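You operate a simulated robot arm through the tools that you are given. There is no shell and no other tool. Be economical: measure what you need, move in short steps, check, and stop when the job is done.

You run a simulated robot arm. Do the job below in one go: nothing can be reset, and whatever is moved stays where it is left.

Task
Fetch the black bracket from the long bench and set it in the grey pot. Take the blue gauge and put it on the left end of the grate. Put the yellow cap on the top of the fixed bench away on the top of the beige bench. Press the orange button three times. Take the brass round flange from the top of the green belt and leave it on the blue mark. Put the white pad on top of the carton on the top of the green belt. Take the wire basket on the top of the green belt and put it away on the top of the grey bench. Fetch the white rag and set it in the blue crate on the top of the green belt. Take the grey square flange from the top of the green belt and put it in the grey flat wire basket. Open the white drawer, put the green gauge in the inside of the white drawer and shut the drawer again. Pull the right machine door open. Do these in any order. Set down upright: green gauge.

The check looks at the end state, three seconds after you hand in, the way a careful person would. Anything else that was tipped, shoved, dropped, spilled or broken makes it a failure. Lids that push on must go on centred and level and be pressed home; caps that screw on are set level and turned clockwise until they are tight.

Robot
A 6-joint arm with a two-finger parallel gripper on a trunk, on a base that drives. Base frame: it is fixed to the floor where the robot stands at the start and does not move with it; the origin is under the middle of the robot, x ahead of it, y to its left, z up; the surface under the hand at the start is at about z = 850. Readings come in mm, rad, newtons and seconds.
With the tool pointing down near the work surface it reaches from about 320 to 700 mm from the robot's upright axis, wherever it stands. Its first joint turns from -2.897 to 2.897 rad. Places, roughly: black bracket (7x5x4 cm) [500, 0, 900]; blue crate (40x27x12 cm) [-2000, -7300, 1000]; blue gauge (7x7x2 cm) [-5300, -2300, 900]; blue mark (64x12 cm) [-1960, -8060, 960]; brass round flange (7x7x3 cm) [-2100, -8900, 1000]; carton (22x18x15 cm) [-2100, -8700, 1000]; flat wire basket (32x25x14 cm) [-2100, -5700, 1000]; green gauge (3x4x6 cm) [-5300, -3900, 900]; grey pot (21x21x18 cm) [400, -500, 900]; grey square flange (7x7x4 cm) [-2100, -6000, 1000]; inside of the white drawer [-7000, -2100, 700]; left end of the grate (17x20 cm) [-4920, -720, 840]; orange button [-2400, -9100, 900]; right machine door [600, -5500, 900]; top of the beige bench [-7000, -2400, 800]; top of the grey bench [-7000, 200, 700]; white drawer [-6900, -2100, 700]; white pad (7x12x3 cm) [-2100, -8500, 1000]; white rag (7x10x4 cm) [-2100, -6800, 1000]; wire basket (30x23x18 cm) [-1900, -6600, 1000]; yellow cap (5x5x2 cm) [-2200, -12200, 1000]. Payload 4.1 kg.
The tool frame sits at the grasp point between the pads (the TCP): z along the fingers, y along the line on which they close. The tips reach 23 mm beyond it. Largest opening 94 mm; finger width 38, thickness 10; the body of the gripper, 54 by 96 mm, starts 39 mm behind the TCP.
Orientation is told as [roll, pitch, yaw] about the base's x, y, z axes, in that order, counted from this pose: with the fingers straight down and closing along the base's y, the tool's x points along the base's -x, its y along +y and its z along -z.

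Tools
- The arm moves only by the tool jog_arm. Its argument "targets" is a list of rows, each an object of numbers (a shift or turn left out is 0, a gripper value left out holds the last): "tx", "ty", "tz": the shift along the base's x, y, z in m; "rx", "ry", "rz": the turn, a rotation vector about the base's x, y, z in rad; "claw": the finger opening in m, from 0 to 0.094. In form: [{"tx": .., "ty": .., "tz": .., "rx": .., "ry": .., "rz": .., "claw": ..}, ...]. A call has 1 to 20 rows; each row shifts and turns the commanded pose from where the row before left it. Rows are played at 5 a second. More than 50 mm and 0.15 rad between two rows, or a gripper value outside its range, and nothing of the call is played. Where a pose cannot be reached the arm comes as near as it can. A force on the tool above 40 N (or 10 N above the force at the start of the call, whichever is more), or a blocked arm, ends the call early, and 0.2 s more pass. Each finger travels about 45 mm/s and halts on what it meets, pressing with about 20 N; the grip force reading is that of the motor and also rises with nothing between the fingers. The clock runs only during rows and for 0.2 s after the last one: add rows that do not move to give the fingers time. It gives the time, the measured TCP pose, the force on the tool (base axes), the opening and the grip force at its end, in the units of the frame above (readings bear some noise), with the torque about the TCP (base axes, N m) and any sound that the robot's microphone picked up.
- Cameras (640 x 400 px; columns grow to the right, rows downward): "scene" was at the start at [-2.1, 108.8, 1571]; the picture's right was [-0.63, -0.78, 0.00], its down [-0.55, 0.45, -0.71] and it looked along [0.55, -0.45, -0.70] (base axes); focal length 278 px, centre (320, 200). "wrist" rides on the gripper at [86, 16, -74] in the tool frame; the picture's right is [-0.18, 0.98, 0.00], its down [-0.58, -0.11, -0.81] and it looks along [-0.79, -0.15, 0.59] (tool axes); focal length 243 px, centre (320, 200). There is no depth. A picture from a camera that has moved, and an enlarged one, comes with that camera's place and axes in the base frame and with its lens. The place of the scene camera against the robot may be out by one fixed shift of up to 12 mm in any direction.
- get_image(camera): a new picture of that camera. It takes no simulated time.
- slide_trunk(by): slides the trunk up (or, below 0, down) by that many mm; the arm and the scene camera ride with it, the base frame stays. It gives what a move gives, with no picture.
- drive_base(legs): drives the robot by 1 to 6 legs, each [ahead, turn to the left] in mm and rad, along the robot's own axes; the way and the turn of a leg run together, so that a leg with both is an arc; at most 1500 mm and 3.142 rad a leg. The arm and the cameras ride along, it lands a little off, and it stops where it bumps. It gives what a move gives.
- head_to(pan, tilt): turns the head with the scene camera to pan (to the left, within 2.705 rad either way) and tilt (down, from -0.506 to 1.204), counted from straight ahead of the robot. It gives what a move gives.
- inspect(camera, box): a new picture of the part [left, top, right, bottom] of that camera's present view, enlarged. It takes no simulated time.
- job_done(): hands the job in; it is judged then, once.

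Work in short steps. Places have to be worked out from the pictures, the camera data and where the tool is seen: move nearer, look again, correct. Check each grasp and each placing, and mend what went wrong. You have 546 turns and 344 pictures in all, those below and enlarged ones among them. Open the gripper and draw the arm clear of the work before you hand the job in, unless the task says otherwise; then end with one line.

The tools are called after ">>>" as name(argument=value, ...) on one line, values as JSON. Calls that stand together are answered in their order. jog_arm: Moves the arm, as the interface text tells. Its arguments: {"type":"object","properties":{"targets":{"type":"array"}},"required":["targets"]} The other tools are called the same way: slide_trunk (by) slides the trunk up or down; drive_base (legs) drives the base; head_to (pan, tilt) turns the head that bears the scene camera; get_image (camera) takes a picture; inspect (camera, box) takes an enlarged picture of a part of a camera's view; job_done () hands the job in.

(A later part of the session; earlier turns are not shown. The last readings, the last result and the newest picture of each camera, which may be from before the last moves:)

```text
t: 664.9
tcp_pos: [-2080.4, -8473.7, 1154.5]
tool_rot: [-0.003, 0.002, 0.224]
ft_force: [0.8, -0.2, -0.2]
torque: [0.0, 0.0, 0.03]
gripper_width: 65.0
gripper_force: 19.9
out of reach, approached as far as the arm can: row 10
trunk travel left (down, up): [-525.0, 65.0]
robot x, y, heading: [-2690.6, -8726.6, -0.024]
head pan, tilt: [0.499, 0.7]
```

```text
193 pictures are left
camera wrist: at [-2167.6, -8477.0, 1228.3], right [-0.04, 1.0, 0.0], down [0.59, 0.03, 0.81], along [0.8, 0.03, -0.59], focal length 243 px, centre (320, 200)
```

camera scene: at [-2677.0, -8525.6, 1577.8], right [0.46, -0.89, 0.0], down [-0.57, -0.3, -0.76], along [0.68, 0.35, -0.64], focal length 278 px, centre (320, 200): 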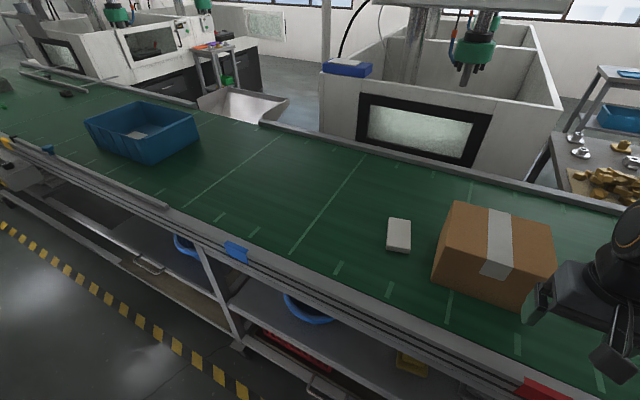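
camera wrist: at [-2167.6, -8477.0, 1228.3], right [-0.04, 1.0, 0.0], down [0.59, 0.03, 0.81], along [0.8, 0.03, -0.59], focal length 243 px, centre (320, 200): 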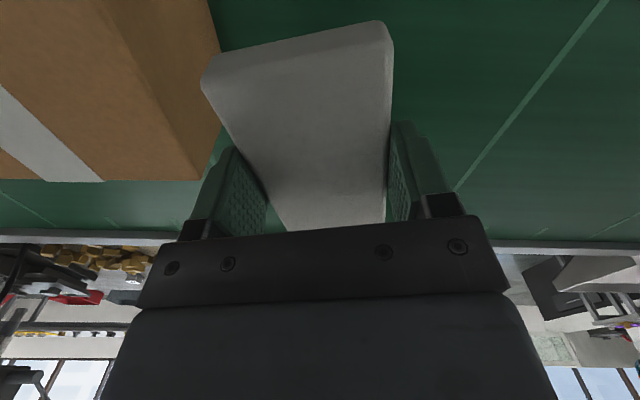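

Held (65 mm). Moving over the carton and rising a little.

>>> jog_arm(targets=[{"ty": -0.02, "tx": -0.005, "tz": 0.02}, {"ty": -0.045, "tz": 0.01}, {"ty": -0.045}, {"ty": -0.045}, {"ty": -0.045}, {"ty": -0.02, "rz": -0.05}, {}])

>>> get_image(camera="wrist")

>>> head_to(pan=0.2, tilt=0.7)

>>> get_image(camera="scene")

```text
t: 666.5
tcp_pos: [-2084.7, -8692.4, 1184.7]
tool_rot: [-0.001, 0.0, 0.175]
ft_force: [0.1, 0.2, -0.5]
torque: [0.03, -0.01, -0.04]
gripper_width: 64.9
gripper_force: 19.6
trunk travel left (down, up): [-525.0, 65.0]
robot x, y, heading: [-2690.0, -8726.4, -0.018]
head pan, tilt: [0.499, 0.7]
```

```text
192 pictures are left
camera wrist: at [-2173.2, -8692.0, 1259.0], right [0.01, 1.0, 0.0], down [0.59, 0.0, 0.81], along [0.81, -0.01, -0.59], focal length 243 px, centre (320, 200)
```

wrist: 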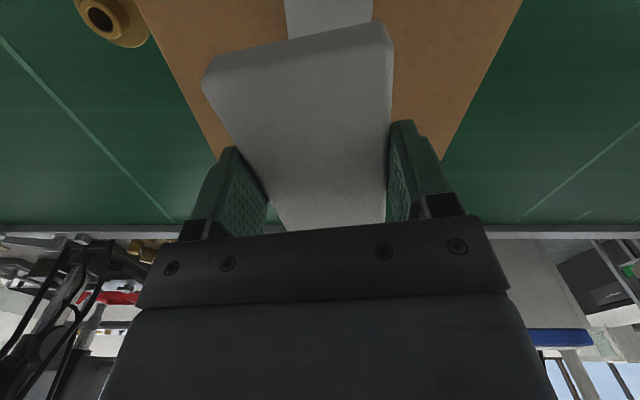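

```text
t: 667.2
tcp_pos: [-2084.9, -8693.2, 1185.3]
tool_rot: [-0.002, 0.001, 0.175]
ft_force: [-0.1, 0.2, 0.0]
torque: [-0.04, -0.03, 0.02]
gripper_width: 65.1
gripper_force: 20.1
trunk travel left (down, up): [-525.0, 65.0]
robot x, y, heading: [-2691.7, -8726.2, -0.018]
head pan, tilt: [0.201, 0.7]
```

```text
191 pictures are left
camera scene: at [-2668.8, -8549.4, 1577.8], right [0.18, -0.98, 0.0], down [-0.63, -0.12, -0.76], along [0.75, 0.14, -0.64], focal length 278 px, centre (320, 200)
```

scene: 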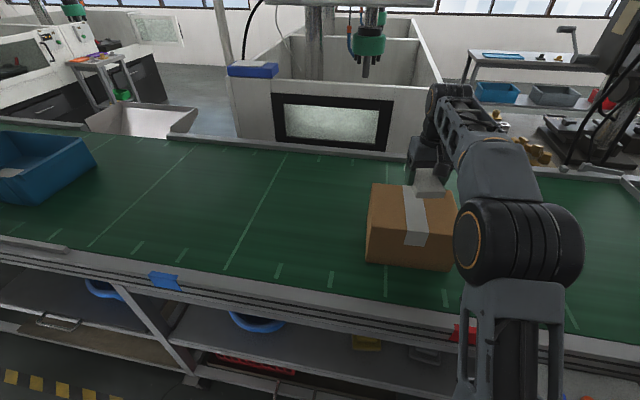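

Carton's centre is about (-2090,-8684). I'll shift 8 mm and lower the pad onto it.

>>> jog_arm(targets=[{"ty": 0.008, "tx": -0.003}, {"tz": -0.025}, {"tz": -0.015}, {"tz": -0.008}, {"tz": -0.004}, {}])

```text
t: 668.6
tcp_pos: [-2089.1, -8686.0, 1130.5]
tool_rot: [-0.001, 0.0, 0.175]
ft_force: [-0.2, 0.3, 0.3]
torque: [0.0, 0.02, -0.01]
gripper_width: 65.0
gripper_force: 19.5
trunk travel left (down, up): [-525.0, 65.0]
robot x, y, heading: [-2689.0, -8727.8, -0.019]
head pan, tilt: [0.201, 0.7]
```

>>> jog_arm(targets=[{"tz": -0.002}, {"tz": -0.002}, {"tz": -0.002}, {}])

```text
t: 669.6
tcp_pos: [-2089.2, -8686.0, 1125.1]
tool_rot: [-0.001, 0.003, 0.176]
ft_force: [0.0, -0.1, -0.9]
torque: [-0.03, 0.01, 0.03]
gripper_width: 65.1
gripper_force: 20.5
trunk travel left (down, up): [-525.0, 65.0]
robot x, y, heading: [-2688.2, -8725.6, -0.022]
head pan, tilt: [0.201, 0.7]
```

>>> jog_arm(targets=[{"tz": -0.002}, {"tz": -0.002}, {}])

```text
t: 670.5
tcp_pos: [-2090.1, -8685.6, 1120.2]
tool_rot: [-0.001, 0.002, 0.176]
ft_force: [0.5, 0.2, 0.0]
torque: [0.02, -0.04, 0.01]
gripper_width: 65.0
gripper_force: 20.2
trunk travel left (down, up): [-525.0, 65.0]
robot x, y, heading: [-2692.2, -8728.6, -0.022]
head pan, tilt: [0.201, 0.7]
```

No contact yet; a look at the gap.

>>> inspect(camera="scene", box=[350, 150, 478, 280])

>>> jog_arm(targets=[{"tz": -0.002}, {"tz": -0.002}, {}])

```text
3.08 times, centred on (414, 215) of scene
camera zoom: at [-2668.8, -8549.4, 1577.8], right [0.18, -0.98, 0.0], down [-0.63, -0.12, -0.76], along [0.75, 0.14, -0.64], focal length 856 px, centre (31, 154)
```

zoom: 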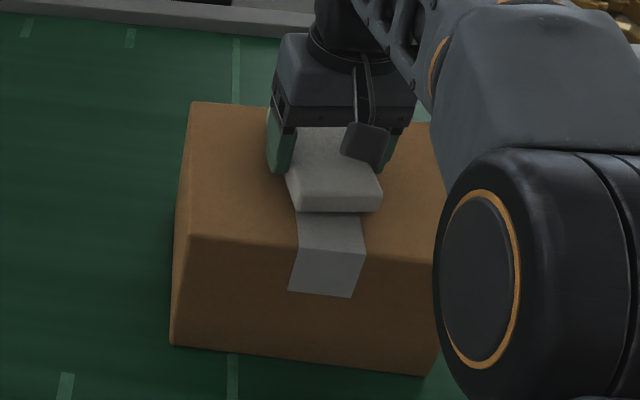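

```text
t: 671.2
tcp_pos: [-2088.4, -8684.9, 1117.2]
tool_rot: [-0.002, 0.003, 0.176]
ft_force: [-1.2, -0.3, -0.3]
torque: [0.0, 0.02, 0.0]
gripper_width: 65.2
gripper_force: 20.0
trunk travel left (down, up): [-525.0, 65.0]
robot x, y, heading: [-2692.7, -8725.6, -0.017]
head pan, tilt: [0.201, 0.7]
```

>>> jog_arm(targets=[{"tz": -0.002}, {"tz": -0.002}, {"tz": -0.0015}, {}])

```text
t: 672.2
tcp_pos: [-2088.9, -8685.2, 1114.0]
tool_rot: [-0.002, -0.006, 0.175]
ft_force: [2.8, -1.1, 25.9]
torque: [-0.06, -0.07, -0.02]
gripper_width: 65.8
gripper_force: 20.3
trunk travel left (down, up): [-525.0, 65.0]
robot x, y, heading: [-2691.1, -8726.0, -0.019]
head pan, tilt: [0.201, 0.7]
```

Contact. I'll back off a hair, release and rise.

>>> jog_arm(targets=[{"tz": 0.0015}, {"claw": 0.08}, {"claw": 0.09}, {"claw": 0.09}, {"tz": 0.015}, {"tz": 0.03}, {"tz": 0.03}, {}])

>>> get_image(camera="wrist")

>>> inspect(camera="scene", box=[350, 150, 478, 280])

```text
t: 674.0
tcp_pos: [-2088.1, -8686.1, 1186.1]
tool_rot: [-0.001, 0.002, 0.177]
ft_force: [0.1, 0.3, 0.7]
torque: [0.01, -0.01, 0.01]
gripper_width: 89.9
gripper_force: 0.0
trunk travel left (down, up): [-525.0, 65.0]
robot x, y, heading: [-2692.0, -8727.8, -0.021]
head pan, tilt: [0.201, 0.7]
```

```text
189 pictures are left
camera wrist: at [-2176.4, -8684.6, 1261.3], right [0.01, 1.0, 0.0], down [0.59, 0.0, 0.81], along [0.81, -0.01, -0.59], focal length 243 px, centre (320, 200)
```

wrist: 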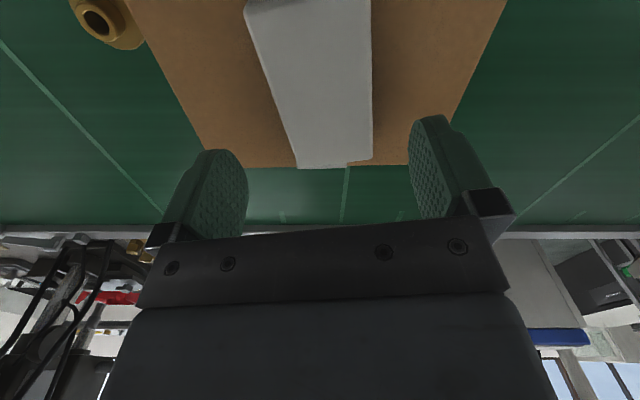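

```text
3.08 times, centred on (414, 215) of scene
camera zoom: at [-2668.8, -8549.4, 1577.8], right [0.18, -0.98, 0.0], down [-0.63, -0.12, -0.76], along [0.75, 0.14, -0.64], focal length 856 px, centre (31, 154)
```

zoom: 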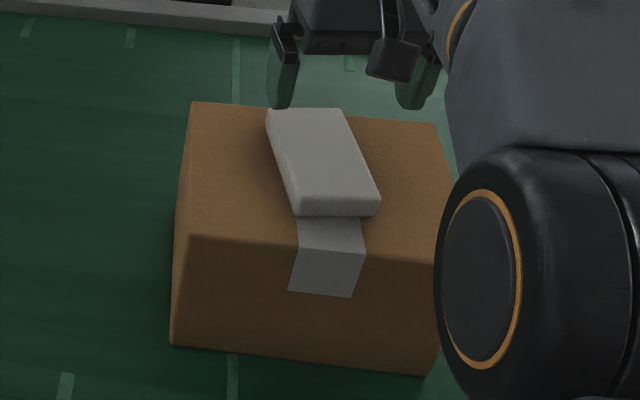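

The pad sits flat on the carton. Now the brass flange at about (-2097,-8910).

>>> jog_arm(targets=[{"ty": -0.044, "tx": -0.002, "rz": -0.035}, {"ty": -0.044, "tx": -0.002, "rz": -0.035}, {"ty": -0.044, "tx": -0.002, "rz": -0.035}, {"ty": -0.044, "tx": -0.002, "rz": -0.035}, {"ty": -0.044, "tx": -0.002, "rz": -0.035}, {"tz": -0.045}, {"tz": -0.045}, {"tz": -0.03}, {}])

>>> get_image(camera="wrist")

```text
t: 676.0
tcp_pos: [-2097.6, -8904.1, 1066.3]
tool_rot: [-0.002, 0.002, 0.001]
ft_force: [0.3, 0.4, -0.7]
torque: [0.0, 0.02, 0.02]
gripper_width: 90.0
gripper_force: 0.0
trunk travel left (down, up): [-525.0, 65.0]
robot x, y, heading: [-2693.5, -8730.9, -0.023]
head pan, tilt: [0.201, 0.7]
```

```text
187 pictures are left
camera wrist: at [-2184.7, -8887.6, 1141.5], right [0.18, 0.98, 0.0], down [0.58, -0.11, 0.81], along [0.79, -0.15, -0.59], focal length 243 px, centre (320, 200)
```

wrist: 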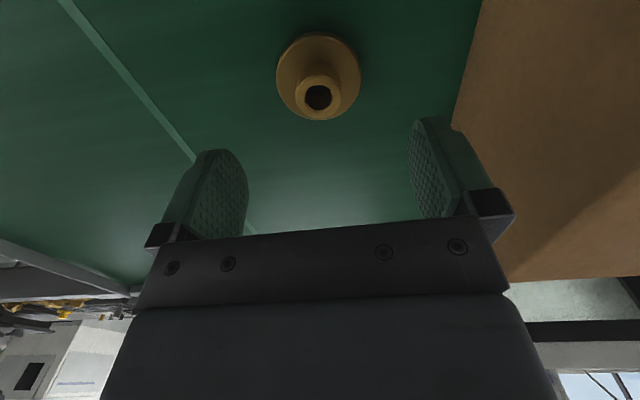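

Boss centre (-2092,-8906). I'll descend, tips just above its base, and grip.

>>> jog_arm(targets=[{"tx": 0.0055, "ty": -0.0025, "tz": -0.03, "claw": 0.07}, {"tz": -0.03}, {"tz": -0.018}, {"tz": -0.004}, {}, {"claw": 0.02}, {"claw": 0.02}, {"claw": 0.02}, {"claw": 0.02}, {"claw": 0.02}, {}])

>>> get_image(camera="wrist")

```text
t: 678.5
tcp_pos: [-2093.8, -8908.3, 986.8]
tool_rot: [-0.002, 0.002, 0.0]
ft_force: [-0.1, 2.3, -0.5]
torque: [0.04, 0.09, -0.06]
gripper_width: 33.3
gripper_force: 20.1
trunk travel left (down, up): [-525.0, 65.0]
robot x, y, heading: [-2687.4, -8729.2, -0.02]
head pan, tilt: [0.201, 0.7]
```

```text
186 pictures are left
camera wrist: at [-2179.9, -8891.4, 1060.0], right [0.18, 0.98, 0.0], down [0.58, -0.11, 0.81], along [0.79, -0.15, -0.59], focal length 243 px, centre (320, 200)
```

wrist: 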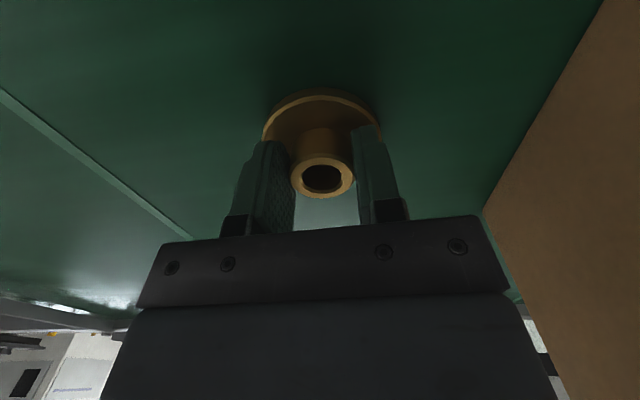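

Gripped (33 mm). I'll lift, retract and drive north to the blue mark.

>>> jog_arm(targets=[{"tz": 0.02}, {"tz": 0.045}, {"tz": 0.045}, {"tz": 0.045}, {"tz": 0.045}, {"tx": -0.04, "ty": 0.028}, {"tx": -0.04, "ty": 0.028}, {"tx": -0.04, "ty": 0.028}, {"tx": -0.04, "ty": 0.028}, {"tx": -0.04, "ty": 0.028}, {"tx": -0.04, "ty": 0.028}, {"tx": -0.015, "ty": 0.01}, {}])

>>> drive_base(legs=[[-150, 0], [0, 1.59], [640, 0], [0, -1.571], [150, 0]])

>>> head_to(pan=0.0, tilt=0.7)

>>> get_image(camera="scene")

>>> get_image(camera="wrist")

```text
t: 681.2
tcp_pos: [-2349.7, -8729.3, 1185.6]
tool_rot: [-0.001, 0.001, 0.0]
ft_force: [0.0, -0.1, -4.0]
torque: [0.03, 0.04, 0.0]
gripper_width: 32.7
gripper_force: 20.4
trunk travel left (down, up): [-525.0, 65.0]
robot x, y, heading: [-2690.2, -8729.4, -0.017]
head pan, tilt: [0.201, 0.7]
```

```text
t: 694.5
tcp_pos: [-2343.3, -8095.3, 1186.2]
tool_rot: [0.0, 0.001, -0.003]
ft_force: [0.3, 0.0, -3.4]
torque: [0.03, 0.01, 0.02]
gripper_width: 32.9
gripper_force: 20.2
trunk travel left (down, up): [-525.0, 65.0]
robot x, y, heading: [-2681.6, -8090.4, -0.021]
head pan, tilt: [0.201, 0.7]
```

```text
t: 695.2
tcp_pos: [-2344.0, -8094.5, 1187.2]
tool_rot: [-0.002, 0.001, 0.0]
ft_force: [0.4, -0.3, -3.8]
torque: [-0.02, 0.02, -0.02]
gripper_width: 33.1
gripper_force: 20.0
trunk travel left (down, up): [-525.0, 65.0]
robot x, y, heading: [-2685.8, -8089.4, -0.018]
head pan, tilt: [0.0, 0.7]
```

```text
185 pictures are left
camera scene: at [-2661.5, -7930.1, 1577.8], right [-0.02, -1.0, 0.0], down [-0.64, 0.01, -0.76], along [0.76, -0.02, -0.64], focal length 278 px, centre (320, 200)
```

scene: 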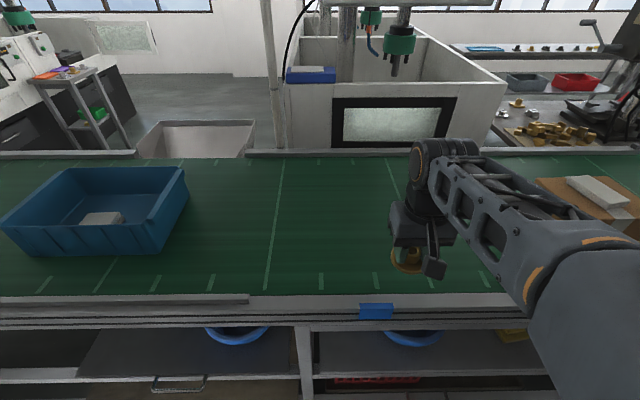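

```text
184 pictures are left
camera wrist: at [-2430.3, -8077.6, 1261.2], right [0.19, 0.98, 0.0], down [0.58, -0.11, 0.81], along [0.79, -0.15, -0.59], focal length 243 px, centre (320, 200)
```

wrist: 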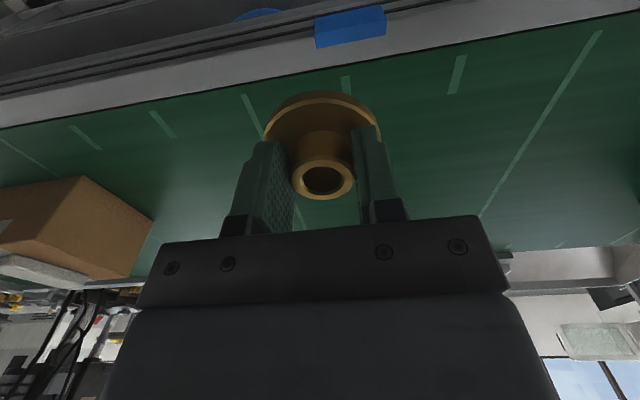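

The blue clip is centred at y≈-8065, agreeing with the given mark strip (x≈-2280…-1640, y≈-8060±60). I'll place the flange at (-2050,-8063).

>>> jog_arm(targets=[{"tx": 0.045, "ty": 0.005}, {"tx": 0.045, "ty": 0.005}, {"tx": 0.045, "ty": 0.005}, {"tx": 0.045, "ty": 0.005}, {"tx": 0.045, "ty": 0.005}, {"tx": 0.045, "ty": 0.005}, {"tx": 0.023, "ty": 0.002}, {"tz": -0.045}, {"tz": -0.045}, {"tz": -0.045}, {"tz": -0.04}, {}])

>>> get_image(camera="wrist")

>>> get_image(camera="scene")

```text
t: 697.8
tcp_pos: [-2050.3, -8060.7, 1011.5]
tool_rot: [-0.002, 0.001, 0.001]
ft_force: [-0.6, 0.3, -3.3]
torque: [-0.01, 0.01, 0.02]
gripper_width: 33.1
gripper_force: 20.1
trunk travel left (down, up): [-525.0, 65.0]
robot x, y, heading: [-2684.7, -8089.7, -0.024]
head pan, tilt: [0.0, 0.7]
```

```text
183 pictures are left
camera wrist: at [-2136.2, -8043.9, 1085.9], right [0.19, 0.98, 0.0], down [0.58, -0.11, 0.81], along [0.79, -0.15, -0.59], focal length 243 px, centre (320, 200)
```

wrist: 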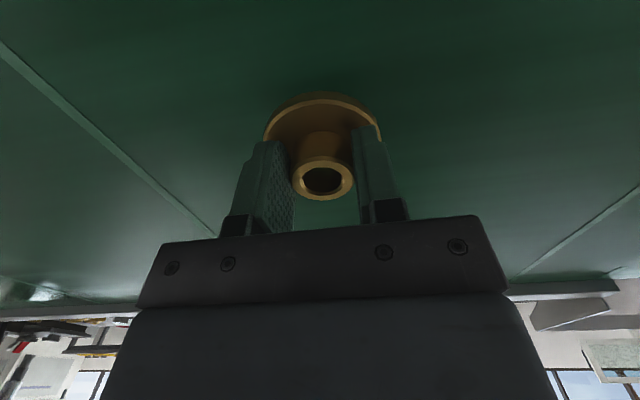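

```text
182 pictures are left
camera scene: at [-2661.2, -7930.1, 1577.8], right [-0.02, -1.0, 0.0], down [-0.64, 0.01, -0.76], along [0.76, -0.02, -0.64], focal length 278 px, centre (320, 200)
```

scene: 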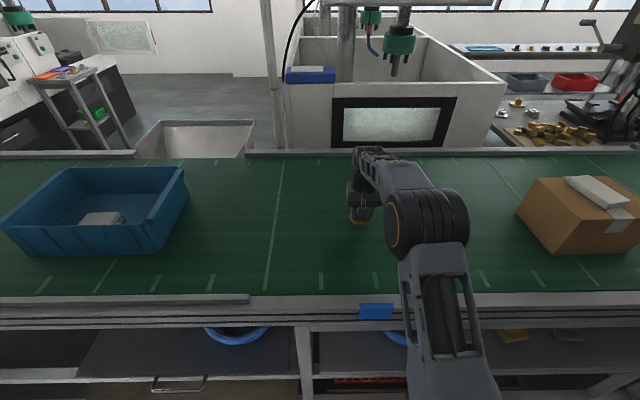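

Lowering to the belt.

>>> jog_arm(targets=[{"ty": -0.002, "tz": -0.012}, {"tz": -0.006}, {"tz": -0.003}, {"tz": -0.002}, {}])

```text
t: 699.0
tcp_pos: [-2050.9, -8064.1, 988.8]
tool_rot: [-0.002, 0.002, -0.001]
ft_force: [-0.3, 0.4, -3.5]
torque: [0.0, 0.04, -0.04]
gripper_width: 33.2
gripper_force: 20.0
trunk travel left (down, up): [-525.0, 65.0]
robot x, y, heading: [-2684.2, -8090.3, -0.023]
head pan, tilt: [0.0, 0.7]
```

>>> jog_arm(targets=[{"tz": -0.0015}, {"tz": -0.0015}, {"tz": -0.001}, {}])

```text
t: 700.0
tcp_pos: [-2051.0, -8064.4, 986.4]
tool_rot: [-0.001, 0.001, -0.001]
ft_force: [3.4, 0.1, 3.6]
torque: [0.11, 0.04, -0.06]
gripper_width: 33.0
gripper_force: 19.3
trunk travel left (down, up): [-525.0, 65.0]
robot x, y, heading: [-2685.7, -8091.0, -0.021]
head pan, tilt: [0.0, 0.7]
```

Contact. Release and rise.

>>> jog_arm(targets=[{"claw": 0.045}, {"claw": 0.06}, {"claw": 0.06}, {"tz": 0.015}, {"tz": 0.04}, {"tz": 0.045}, {"tz": 0.045}, {"tz": 0.045}, {}])

>>> get_image(camera="wrist")

```text
t: 702.0
tcp_pos: [-2053.5, -8063.1, 1175.5]
tool_rot: [-0.002, 0.002, -0.002]
ft_force: [0.1, -0.4, 0.1]
torque: [0.0, -0.01, -0.01]
gripper_width: 59.9
gripper_force: 0.1
trunk travel left (down, up): [-525.0, 65.0]
robot x, y, heading: [-2687.5, -8089.7, -0.024]
head pan, tilt: [0.0, 0.7]
```

```text
181 pictures are left
camera wrist: at [-2138.8, -8045.4, 1249.4], right [0.19, 0.98, 0.0], down [0.58, -0.11, 0.81], along [0.79, -0.15, -0.59], focal length 243 px, centre (320, 200)
```

wrist: 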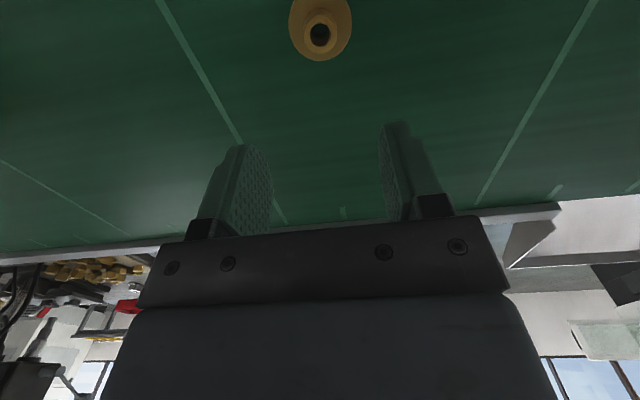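

The flange is on the mark. Retracting, then driving to the button box.

>>> jog_arm(targets=[{"tx": -0.045}, {"tx": -0.045}, {"tx": -0.045}, {"tx": -0.045}, {"tx": -0.045}, {"tx": -0.045}, {"tx": -0.02, "ty": -0.025, "claw": 0.0}, {"claw": 0.0}, {}])

>>> drive_base(legs=[[-150, 0], [0, -1.548], [920, 0], [0, 1.571], [60, 0]])

>>> head_to(pan=-0.1, tilt=0.85)

>>> get_image(camera="scene")

>>> get_image(camera="wrist")

```text
t: 704.0
tcp_pos: [-2342.8, -8090.7, 1174.5]
tool_rot: [-0.002, 0.002, -0.001]
ft_force: [0.7, -0.3, -1.0]
torque: [-0.03, 0.01, 0.03]
gripper_width: 0.0
gripper_force: 10.6
trunk travel left (down, up): [-525.0, 65.0]
robot x, y, heading: [-2686.9, -8089.2, -0.021]
head pan, tilt: [0.0, 0.7]
```

```text
t: 718.0
tcp_pos: [-2440.6, -9004.2, 1175.6]
tool_rot: [-0.002, 0.001, 0.009]
ft_force: [-0.2, -0.2, 0.1]
torque: [0.0, 0.02, -0.01]
gripper_width: 0.0
gripper_force: 20.0
trunk travel left (down, up): [-525.0, 65.0]
robot x, y, heading: [-2783.7, -9006.5, -0.007]
head pan, tilt: [0.0, 0.7]
```

```text
t: 718.7
tcp_pos: [-2440.9, -9003.9, 1174.6]
tool_rot: [-0.002, 0.002, 0.012]
ft_force: [-0.4, -0.7, 0.0]
torque: [0.01, 0.01, 0.01]
gripper_width: 0.0
gripper_force: 19.7
trunk travel left (down, up): [-525.0, 65.0]
robot x, y, heading: [-2781.7, -9007.6, -0.01]
head pan, tilt: [-0.099, 0.85]
```

```text
180 pictures are left
camera scene: at [-2768.6, -8854.7, 1565.6], right [-0.11, -0.99, 0.0], down [-0.75, 0.08, -0.66], along [0.66, -0.07, -0.75], focal length 278 px, centre (320, 200)
```

scene: 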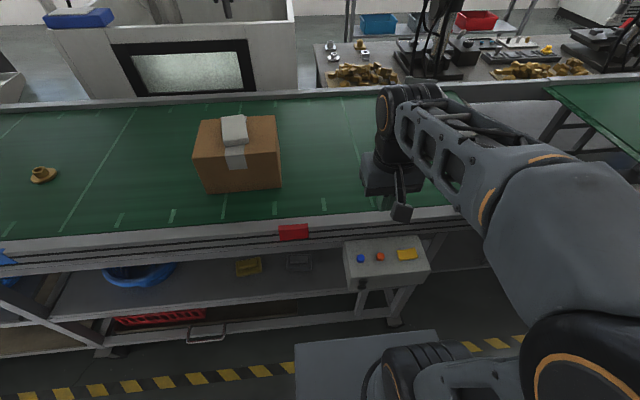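

```text
179 pictures are left
camera wrist: at [-2526.9, -8987.8, 1248.8], right [0.17, 0.98, 0.0], down [0.58, -0.1, 0.81], along [0.79, -0.14, -0.59], focal length 243 px, centre (320, 200)
```

wrist: 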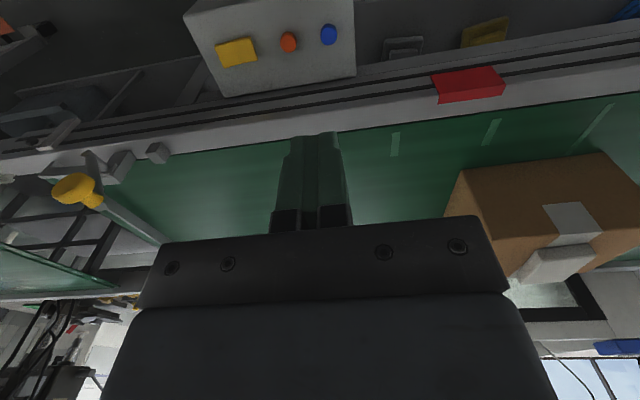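

>>> inspect(camera="scene", box=[330, 220, 450, 300])

>>> inspect(camera="wrist", box=[180, 0, 370, 110])

```text
5.00 times, centred on (390, 260) of scene
camera zoom: at [-2768.6, -8854.7, 1565.6], right [-0.11, -0.99, 0.0], down [-0.75, 0.08, -0.66], along [0.66, -0.07, -0.75], focal length 1391 px, centre (-30, -100)
```

zoom: 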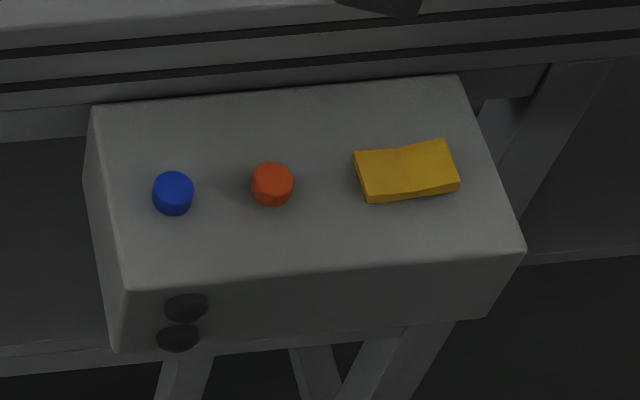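

```text
3.37 times, centred on (275, 55) of wrist
camera zoom: at [-2526.9, -8987.8, 1248.8], right [0.17, 0.98, 0.0], down [0.58, -0.1, 0.81], along [0.79, -0.14, -0.59], focal length 817 px, centre (472, 688)
```

zoom: 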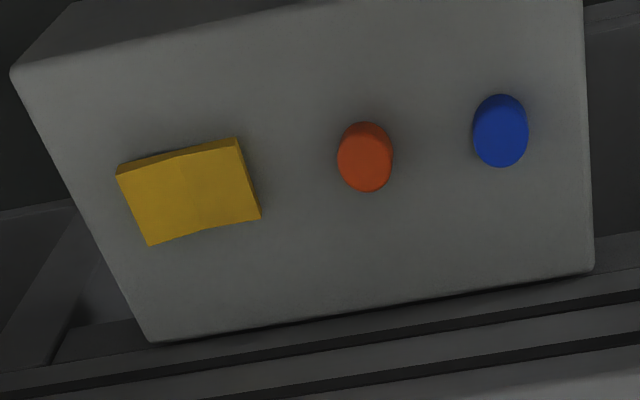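

The orange button top works out at about (-2403,-9055,898). I'll bring the closed fingertips above it.

>>> jog_arm(targets=[{"tx": 0.019, "ty": -0.025}, {"tx": 0.019, "ty": -0.026}, {"tz": -0.045}, {"tz": -0.045}, {"tz": -0.045}, {"tz": -0.045}, {"tz": -0.035}, {}])

>>> get_image(camera="wrist")

>>> inspect(camera="scene", box=[330, 200, 450, 300])

```text
t: 720.5
tcp_pos: [-2403.7, -9055.5, 958.2]
tool_rot: [-0.001, 0.002, 0.013]
ft_force: [0.8, -0.1, -0.3]
torque: [0.0, -0.01, 0.03]
gripper_width: 0.0
gripper_force: 19.8
trunk travel left (down, up): [-525.0, 65.0]
robot x, y, heading: [-2788.4, -9013.5, -0.012]
head pan, tilt: [-0.099, 0.85]
```

```text
176 pictures are left
camera wrist: at [-2489.1, -9038.9, 1032.9], right [0.17, 0.98, 0.0], down [0.58, -0.1, 0.81], along [0.79, -0.14, -0.59], focal length 243 px, centre (320, 200)
```

wrist: 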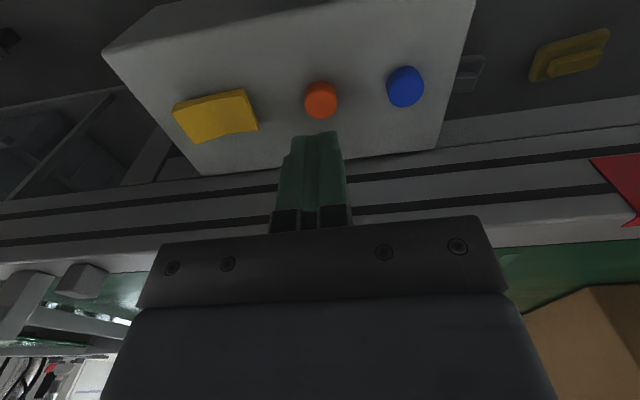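

```text
4.00 times, centred on (390, 250) of scene
camera zoom: at [-2768.6, -8854.8, 1565.5], right [-0.11, -0.99, 0.0], down [-0.75, 0.08, -0.66], along [0.66, -0.07, -0.75], focal length 1113 px, centre (40, 0)
```

zoom: 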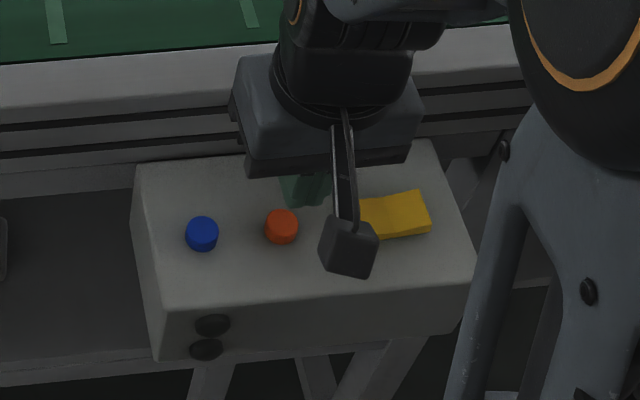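

The button is at about (-2409,-9053). Small correction, then go down and press gently.

>>> jog_arm(targets=[{"tx": -0.005, "ty": 0.003}, {"tz": -0.015}, {"tz": -0.012}, {"tz": -0.004}, {"tz": -0.002}, {"tz": -0.002}, {}])

>>> get_image(camera="wrist")

```text
t: 722.1
tcp_pos: [-2407.1, -9052.3, 925.1]
tool_rot: [-0.002, 0.002, 0.011]
ft_force: [-0.1, 0.0, -0.4]
torque: [0.01, -0.02, 0.03]
gripper_width: 0.0
gripper_force: 20.2
trunk travel left (down, up): [-525.0, 65.0]
robot x, y, heading: [-2785.3, -9005.0, -0.016]
head pan, tilt: [-0.099, 0.85]
```

```text
174 pictures are left
camera wrist: at [-2493.8, -9035.9, 999.1], right [0.17, 0.98, 0.0], down [0.58, -0.1, 0.81], along [0.79, -0.14, -0.59], focal length 243 px, centre (320, 200)
```

wrist: 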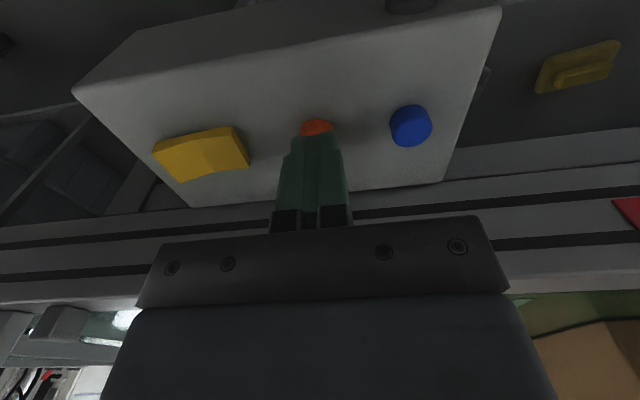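

>>> jog_arm(targets=[{"tz": -0.002}, {"tz": -0.002}, {"tz": -0.002}, {"tz": -0.002}, {"tz": -0.002}, {}])

```text
t: 723.5
tcp_pos: [-2406.8, -9053.5, 914.4]
tool_rot: [-0.003, 0.0, 0.009]
ft_force: [0.4, -0.2, 0.5]
torque: [0.01, -0.03, 0.0]
gripper_width: 0.0
gripper_force: 19.8
trunk travel left (down, up): [-525.0, 65.0]
robot x, y, heading: [-2784.6, -9010.4, -0.012]
head pan, tilt: [-0.099, 0.85]
```

>>> jog_arm(targets=[{"tz": -0.002}, {"tz": -0.002}, {"tz": -0.002}, {}])

>>> inspect(camera="wrist", box=[220, 80, 420, 205])

```text
t: 724.5
tcp_pos: [-2407.8, -9052.6, 908.8]
tool_rot: [-0.001, 0.001, 0.009]
ft_force: [0.3, 0.4, 1.0]
torque: [0.01, -0.05, -0.01]
gripper_width: 0.0
gripper_force: 19.8
trunk travel left (down, up): [-525.0, 65.0]
robot x, y, heading: [-2783.7, -9009.9, -0.011]
head pan, tilt: [-0.099, 0.85]
heard: click
```

```text
3.20 times, centred on (320, 142) of wrist
camera zoom: at [-2494.1, -9036.0, 982.8], right [0.17, 0.98, 0.0], down [0.58, -0.1, 0.81], along [0.79, -0.14, -0.59], focal length 776 px, centre (320, 384)
```

zoom: 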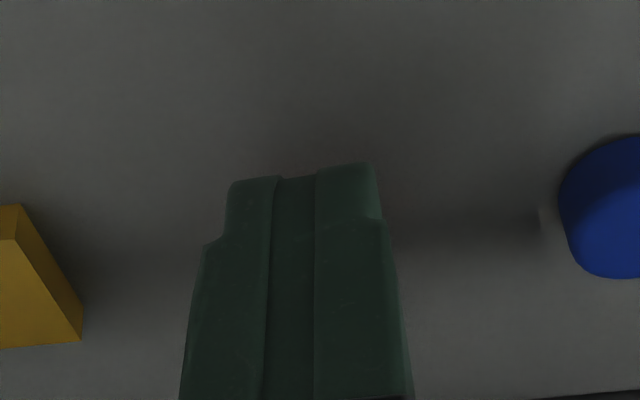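

Heard a click: press one. I'll rise fully and press again.

>>> jog_arm(targets=[{"tz": 0.01}, {"tz": 0.015}, {}])

>>> jog_arm(targets=[{"tz": -0.008}, {"tz": -0.006}, {"tz": -0.004}, {"tz": -0.003}, {"tz": -0.002}, {"tz": -0.002}, {}])

```text
t: 725.3
tcp_pos: [-2408.1, -9051.6, 934.9]
tool_rot: [-0.002, -0.001, 0.011]
ft_force: [0.4, 0.6, -0.3]
torque: [-0.01, 0.01, 0.0]
gripper_width: 0.0
gripper_force: 19.6
trunk travel left (down, up): [-525.0, 65.0]
robot x, y, heading: [-2782.3, -9011.4, -0.009]
head pan, tilt: [-0.099, 0.85]
```

```text
t: 726.9
tcp_pos: [-2408.5, -9051.4, 907.8]
tool_rot: [-0.003, -0.002, 0.013]
ft_force: [1.0, -0.5, 2.4]
torque: [-0.02, -0.05, 0.02]
gripper_width: 0.1
gripper_force: 20.1
trunk travel left (down, up): [-525.0, 65.0]
robot x, y, heading: [-2782.2, -9010.9, -0.012]
head pan, tilt: [-0.099, 0.85]
heard: click
```

Second click. Once more.

>>> jog_arm(targets=[{"tz": 0.01}, {"tz": 0.015}, {}])

>>> jog_arm(targets=[{"tz": -0.008}, {"tz": -0.006}, {"tz": -0.004}, {"tz": -0.003}, {"tz": -0.002}, {"tz": -0.002}, {}])

>>> jog_arm(targets=[{"tz": 0.01}, {"tz": 0.03}, {"tz": 0.045}, {"tz": 0.045}, {"tz": 0.045}, {"tz": 0.045}, {"tx": -0.02, "ty": 0.03, "tz": 0.02, "claw": 0.09}, {"ty": 0.02, "tx": -0.02}, {}])

>>> get_image(camera="wrist")

```text
t: 727.7
tcp_pos: [-2407.9, -9051.2, 934.0]
tool_rot: [-0.003, 0.002, 0.011]
ft_force: [0.3, -0.9, -0.2]
torque: [0.02, 0.02, -0.01]
gripper_width: 0.0
gripper_force: 19.5
trunk travel left (down, up): [-525.0, 65.0]
robot x, y, heading: [-2783.4, -9008.0, -0.008]
head pan, tilt: [-0.099, 0.85]
```

```text
t: 729.3
tcp_pos: [-2409.1, -9052.0, 908.2]
tool_rot: [-0.002, 0.0, 0.01]
ft_force: [0.1, -2.0, 2.2]
torque: [-0.01, -0.03, 0.01]
gripper_width: 0.3
gripper_force: 19.9
trunk travel left (down, up): [-525.0, 65.0]
robot x, y, heading: [-2785.3, -9007.3, -0.011]
head pan, tilt: [-0.099, 0.85]
heard: click
```

```text
t: 731.3
tcp_pos: [-2446.8, -8999.5, 1148.3]
tool_rot: [-0.002, 0.002, 0.011]
ft_force: [-0.1, 0.7, -0.3]
torque: [0.02, -0.01, 0.03]
gripper_width: 68.8
gripper_force: 0.1
trunk travel left (down, up): [-525.0, 65.0]
robot x, y, heading: [-2782.3, -9006.4, -0.016]
head pan, tilt: [-0.099, 0.85]
```

```text
172 pictures are left
camera wrist: at [-2533.2, -8984.5, 1222.9], right [0.17, 0.98, 0.0], down [0.58, -0.1, 0.81], along [0.79, -0.14, -0.59], focal length 243 px, centre (320, 200)
```

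wrist: 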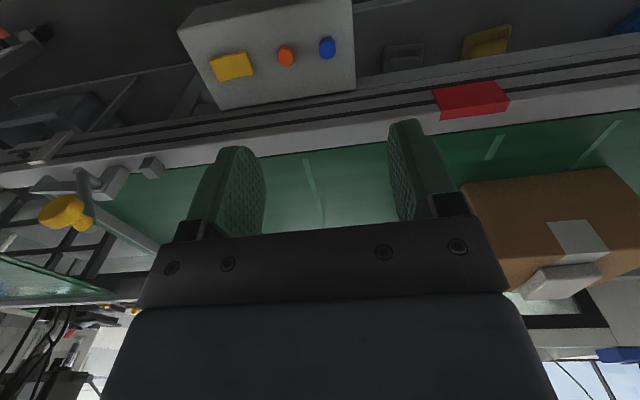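

Three presses heard. Now the yellow cap on the fixed bench at about (-2200,-12200): I'll drive south along the aisle.

>>> drive_base(legs=[[-150, 0], [0, -1.556], [1500, 0]])

>>> head_to(pan=0.3, tilt=0.35)

>>> get_image(camera="scene")

```text
t: 743.5
tcp_pos: [-2869.9, -10858.6, 1148.2]
tool_rot: [-0.002, 0.002, -1.523]
ft_force: [0.3, 0.5, -0.4]
torque: [0.01, -0.01, 0.01]
gripper_width: 90.2
gripper_force: 0.1
trunk travel left (down, up): [-525.0, 65.0]
robot x, y, heading: [-2890.4, -10521.9, -1.538]
head pan, tilt: [-0.099, 0.85]
```

```text
t: 744.5
tcp_pos: [-2869.3, -10858.3, 1149.0]
tool_rot: [-0.002, 0.003, -1.521]
ft_force: [-0.2, -0.3, 0.1]
torque: [0.01, -0.02, -0.02]
gripper_width: 90.0
gripper_force: 0.1
trunk travel left (down, up): [-525.0, 65.0]
robot x, y, heading: [-2891.4, -10521.8, -1.541]
head pan, tilt: [0.3, 0.351]
```

```text
171 pictures are left
camera scene: at [-2700.9, -10551.3, 1609.1], right [-0.95, -0.32, 0.0], down [-0.11, 0.33, -0.94], along [0.3, -0.89, -0.34], focal length 278 px, centre (320, 200)
```

scene: 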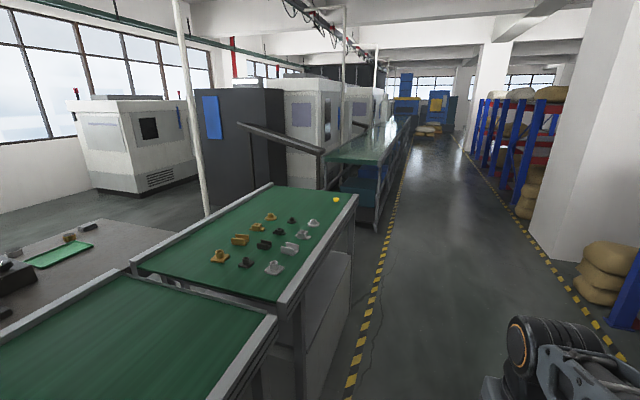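

The yellow cap is visible at about (-2251,-12221), near the bench's west edge (x≈-2384). Driving up to it.

>>> drive_base(legs=[[1500, 0], [150, 0], [0, 1.54], [100, 0]])

>>> head_to(pan=0.0, tilt=0.85)

>>> get_image(camera="scene")

>>> get_image(camera="wrist")

```text
t: 757.3
tcp_pos: [-2383.1, -12164.3, 1148.3]
tool_rot: [-0.001, 0.003, 0.012]
ft_force: [-0.7, 1.3, 0.1]
torque: [0.02, 0.0, 0.02]
gripper_width: 89.7
gripper_force: 0.0
trunk travel left (down, up): [-525.0, 65.0]
robot x, y, heading: [-2718.0, -12171.7, -0.01]
head pan, tilt: [0.3, 0.351]
```

```text
t: 758.2
tcp_pos: [-2382.5, -12164.9, 1148.5]
tool_rot: [0.0, 0.001, 0.01]
ft_force: [-0.9, 0.5, 0.8]
torque: [-0.01, 0.01, -0.03]
gripper_width: 90.0
gripper_force: 0.1
trunk travel left (down, up): [-525.0, 65.0]
robot x, y, heading: [-2719.8, -12176.0, -0.013]
head pan, tilt: [0.0, 0.85]
```

```text
170 pictures are left
camera scene: at [-2704.8, -12011.3, 1565.6], right [-0.01, -1.0, 0.0], down [-0.75, 0.01, -0.66], along [0.66, -0.01, -0.75], focal length 278 px, centre (320, 200)
```

scene: 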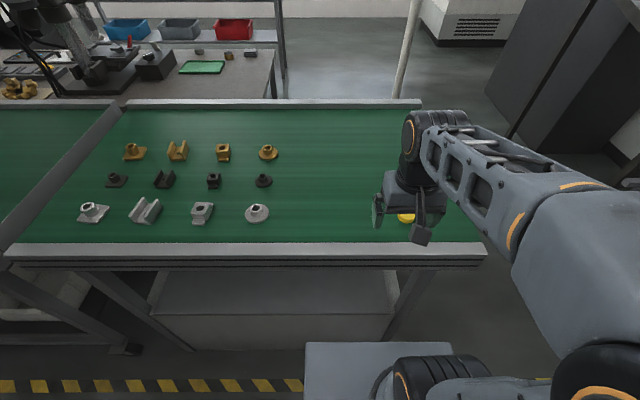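

```text
169 pictures are left
camera wrist: at [-2469.5, -12148.9, 1222.7], right [0.17, 0.98, 0.0], down [0.58, -0.1, 0.81], along [0.79, -0.14, -0.59], focal length 243 px, centre (320, 200)
```

wrist: 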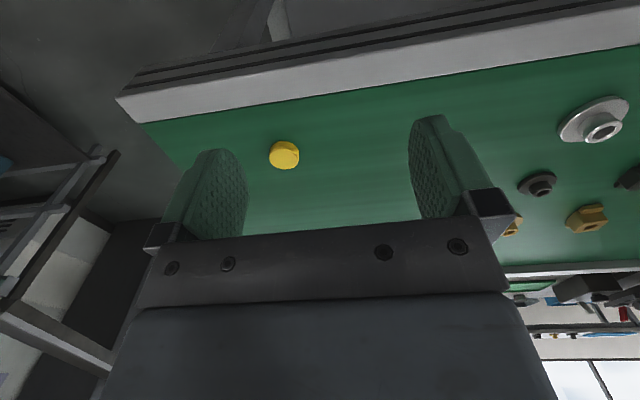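

Cap at about (-2249,-12241). Going above it.

>>> jog_arm(targets=[{"tx": 0.034, "ty": -0.019}, {"tx": 0.033, "ty": -0.019}, {"tx": 0.033, "ty": -0.019}, {"tx": 0.033, "ty": -0.019}, {"tz": -0.045}, {"tz": -0.04}, {}])

>>> get_image(camera="wrist")

```text
t: 759.8
tcp_pos: [-2248.6, -12240.3, 1063.2]
tool_rot: [-0.001, 0.002, 0.012]
ft_force: [-0.1, -0.4, 0.3]
torque: [0.01, 0.01, 0.02]
gripper_width: 90.0
gripper_force: 0.2
trunk travel left (down, up): [-525.0, 65.0]
robot x, y, heading: [-2717.8, -12173.4, -0.015]
head pan, tilt: [0.0, 0.85]
```

```text
168 pictures are left
camera wrist: at [-2334.4, -12224.2, 1137.2], right [0.17, 0.98, 0.0], down [0.58, -0.1, 0.81], along [0.79, -0.14, -0.59], focal length 243 px, centre (320, 200)
```

wrist: 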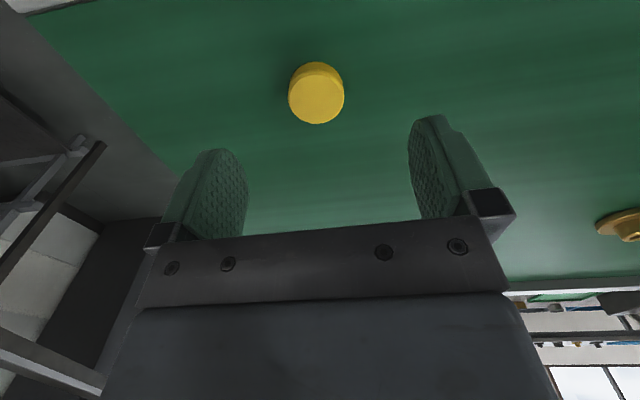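

>>> jog_arm(targets=[{"tx": 0.018, "ty": -0.005, "tz": -0.03}, {"tz": -0.03}, {"tz": -0.018}, {}])

>>> get_image(camera="wrist")

```text
t: 760.8
tcp_pos: [-2231.3, -12247.4, 983.4]
tool_rot: [0.0, 0.004, 0.012]
ft_force: [-0.6, 0.0, 0.5]
torque: [-0.02, 0.0, -0.01]
gripper_width: 89.8
gripper_force: 0.1
trunk travel left (down, up): [-525.0, 65.0]
robot x, y, heading: [-2718.7, -12170.9, -0.01]
head pan, tilt: [0.0, 0.85]
```

```text
167 pictures are left
camera wrist: at [-2317.4, -12230.6, 1058.1], right [0.17, 0.98, 0.0], down [0.58, -0.1, 0.81], along [0.79, -0.14, -0.59], focal length 243 px, centre (320, 200)
```

wrist: 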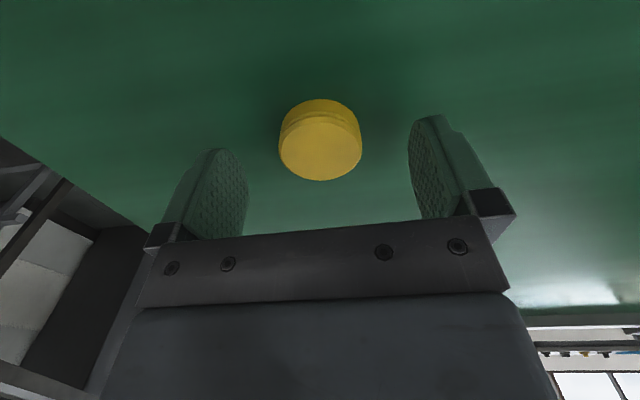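

Cap top at about z 954. Lower 22 mm and grip.

>>> jog_arm(targets=[{"tx": 0.004, "tz": -0.012}, {"tz": -0.006}, {"tz": -0.003}, {}])

```text
t: 761.6
tcp_pos: [-2226.6, -12246.3, 970.8]
tool_rot: [-0.001, -0.01, 0.01]
ft_force: [-9.3, 1.0, 21.3]
torque: [1.01, 0.58, 0.42]
gripper_width: 90.1
gripper_force: 0.2
trunk travel left (down, up): [-525.0, 65.0]
robot x, y, heading: [-2721.9, -12172.1, -0.011]
head pan, tilt: [0.0, 0.85]
stopped in row 3: the force on the tool passed its limit at 45 N (the readings are from after the stop); the commanded pose is now the measured one
```

The tips reached the surface (z≈950). I'll raise 3 mm and close.

>>> jog_arm(targets=[{"tz": 0.004, "ry": 0.01}, {}, {"claw": 0.03}, {"claw": 0.03}, {"claw": 0.03}, {"claw": 0.03}, {"claw": 0.03}, {"claw": 0.03}, {}])

>>> get_image(camera="wrist")

```text
t: 763.6
tcp_pos: [-2223.8, -12245.1, 973.1]
tool_rot: [-0.003, 0.003, 0.009]
ft_force: [0.1, 0.2, 0.2]
torque: [0.0, -0.03, -0.02]
gripper_width: 42.5
gripper_force: 20.2
trunk travel left (down, up): [-525.0, 65.0]
robot x, y, heading: [-2718.8, -12171.6, -0.013]
head pan, tilt: [0.0, 0.85]
```

```text
166 pictures are left
camera wrist: at [-2311.3, -12230.0, 1047.1], right [0.17, 0.98, 0.0], down [0.58, -0.1, 0.8], along [0.79, -0.14, -0.59], focal length 243 px, centre (320, 200)
```

wrist: 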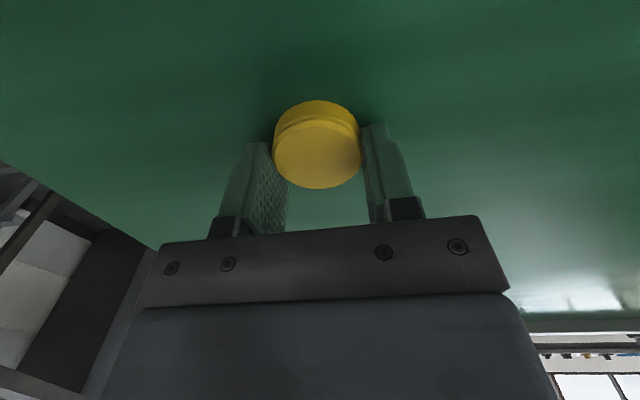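

Cap gripped (42.5 mm). I'll lift, retract and head back north.

>>> jog_arm(targets=[{"tz": 0.01}, {"tz": 0.03}, {"tz": 0.045}, {"tz": 0.045}, {"tz": 0.045}, {"tz": 0.04}, {"tx": -0.04, "ty": 0.02}, {"tx": -0.04, "ty": 0.02}, {"tx": -0.04, "ty": 0.02}, {"tx": -0.03, "ty": 0.015}, {}])

>>> get_image(camera="wrist")

>>> drive_base(legs=[[-170, 0], [0, 1.66], [1500, 0], [1500, 0], [1500, 0], [1500, 0]])

```text
t: 766.0
tcp_pos: [-2375.6, -12169.9, 1187.5]
tool_rot: [-0.001, 0.004, 0.009]
ft_force: [-0.5, -0.5, -0.2]
torque: [-0.02, -0.01, -0.01]
gripper_width: 42.5
gripper_force: 20.0
trunk travel left (down, up): [-525.0, 65.0]
robot x, y, heading: [-2719.9, -12170.9, -0.007]
head pan, tilt: [0.0, 0.85]
```

```text
165 pictures are left
camera wrist: at [-2461.9, -12153.9, 1261.8], right [0.17, 0.98, 0.0], down [0.58, -0.1, 0.8], along [0.79, -0.14, -0.59], focal length 243 px, centre (320, 200)
```

wrist: 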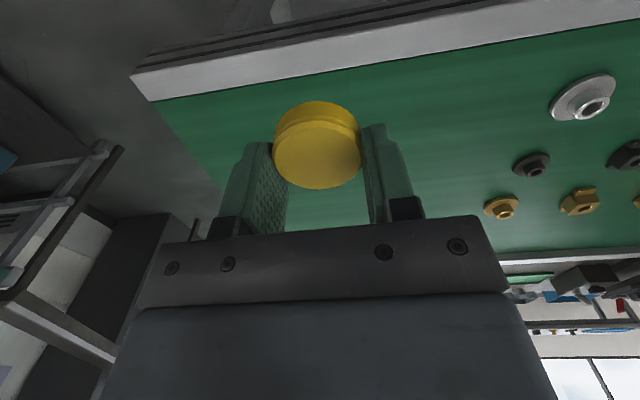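

```text
t: 799.7
tcp_pos: [-3371.3, -5813.6, 1187.5]
tool_rot: [-0.003, 0.004, 1.69]
ft_force: [0.6, -0.8, 0.3]
torque: [-0.01, 0.0, 0.03]
gripper_width: 42.4
gripper_force: 20.0
trunk travel left (down, up): [-525.0, 65.0]
robot x, y, heading: [-3331.0, -6157.0, 1.666]
head pan, tilt: [0.0, 0.85]
```

>>> drive_base(legs=[[1500, -0.07], [1500, 0], [1500, 0], [270, 0], [0, 1.545]])

>>> head_to(pan=0.0, tilt=0.4)

>>> get_image(camera="scene")

```text
t: 826.7
tcp_pos: [-3949.8, -1377.2, 1187.0]
tool_rot: [-0.002, 0.004, -3.069]
ft_force: [-0.6, -0.1, -0.5]
torque: [0.0, -0.06, 0.0]
gripper_width: 42.6
gripper_force: 20.3
trunk travel left (down, up): [-525.0, 65.0]
robot x, y, heading: [-3606.5, -1354.5, -3.092]
head pan, tilt: [0.0, 0.85]
```

```text
t: 827.6
tcp_pos: [-3950.3, -1377.2, 1187.9]
tool_rot: [-0.003, 0.005, -3.071]
ft_force: [0.1, -0.1, 0.3]
torque: [0.0, -0.01, -0.03]
gripper_width: 42.2
gripper_force: 20.2
trunk travel left (down, up): [-525.0, 65.0]
robot x, y, heading: [-3604.6, -1352.7, -3.089]
head pan, tilt: [0.0, 0.4]
```

```text
164 pictures are left
camera scene: at [-3635.9, -1526.6, 1604.6], right [-0.05, 1.0, 0.0], down [0.39, 0.02, -0.92], along [-0.92, -0.05, -0.39], focal length 278 px, centre (320, 200)
```

scene: 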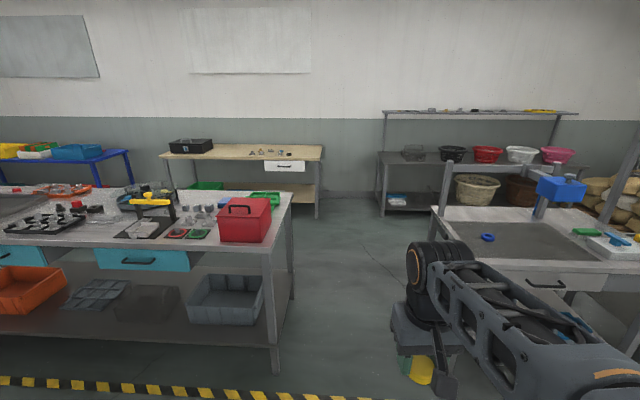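

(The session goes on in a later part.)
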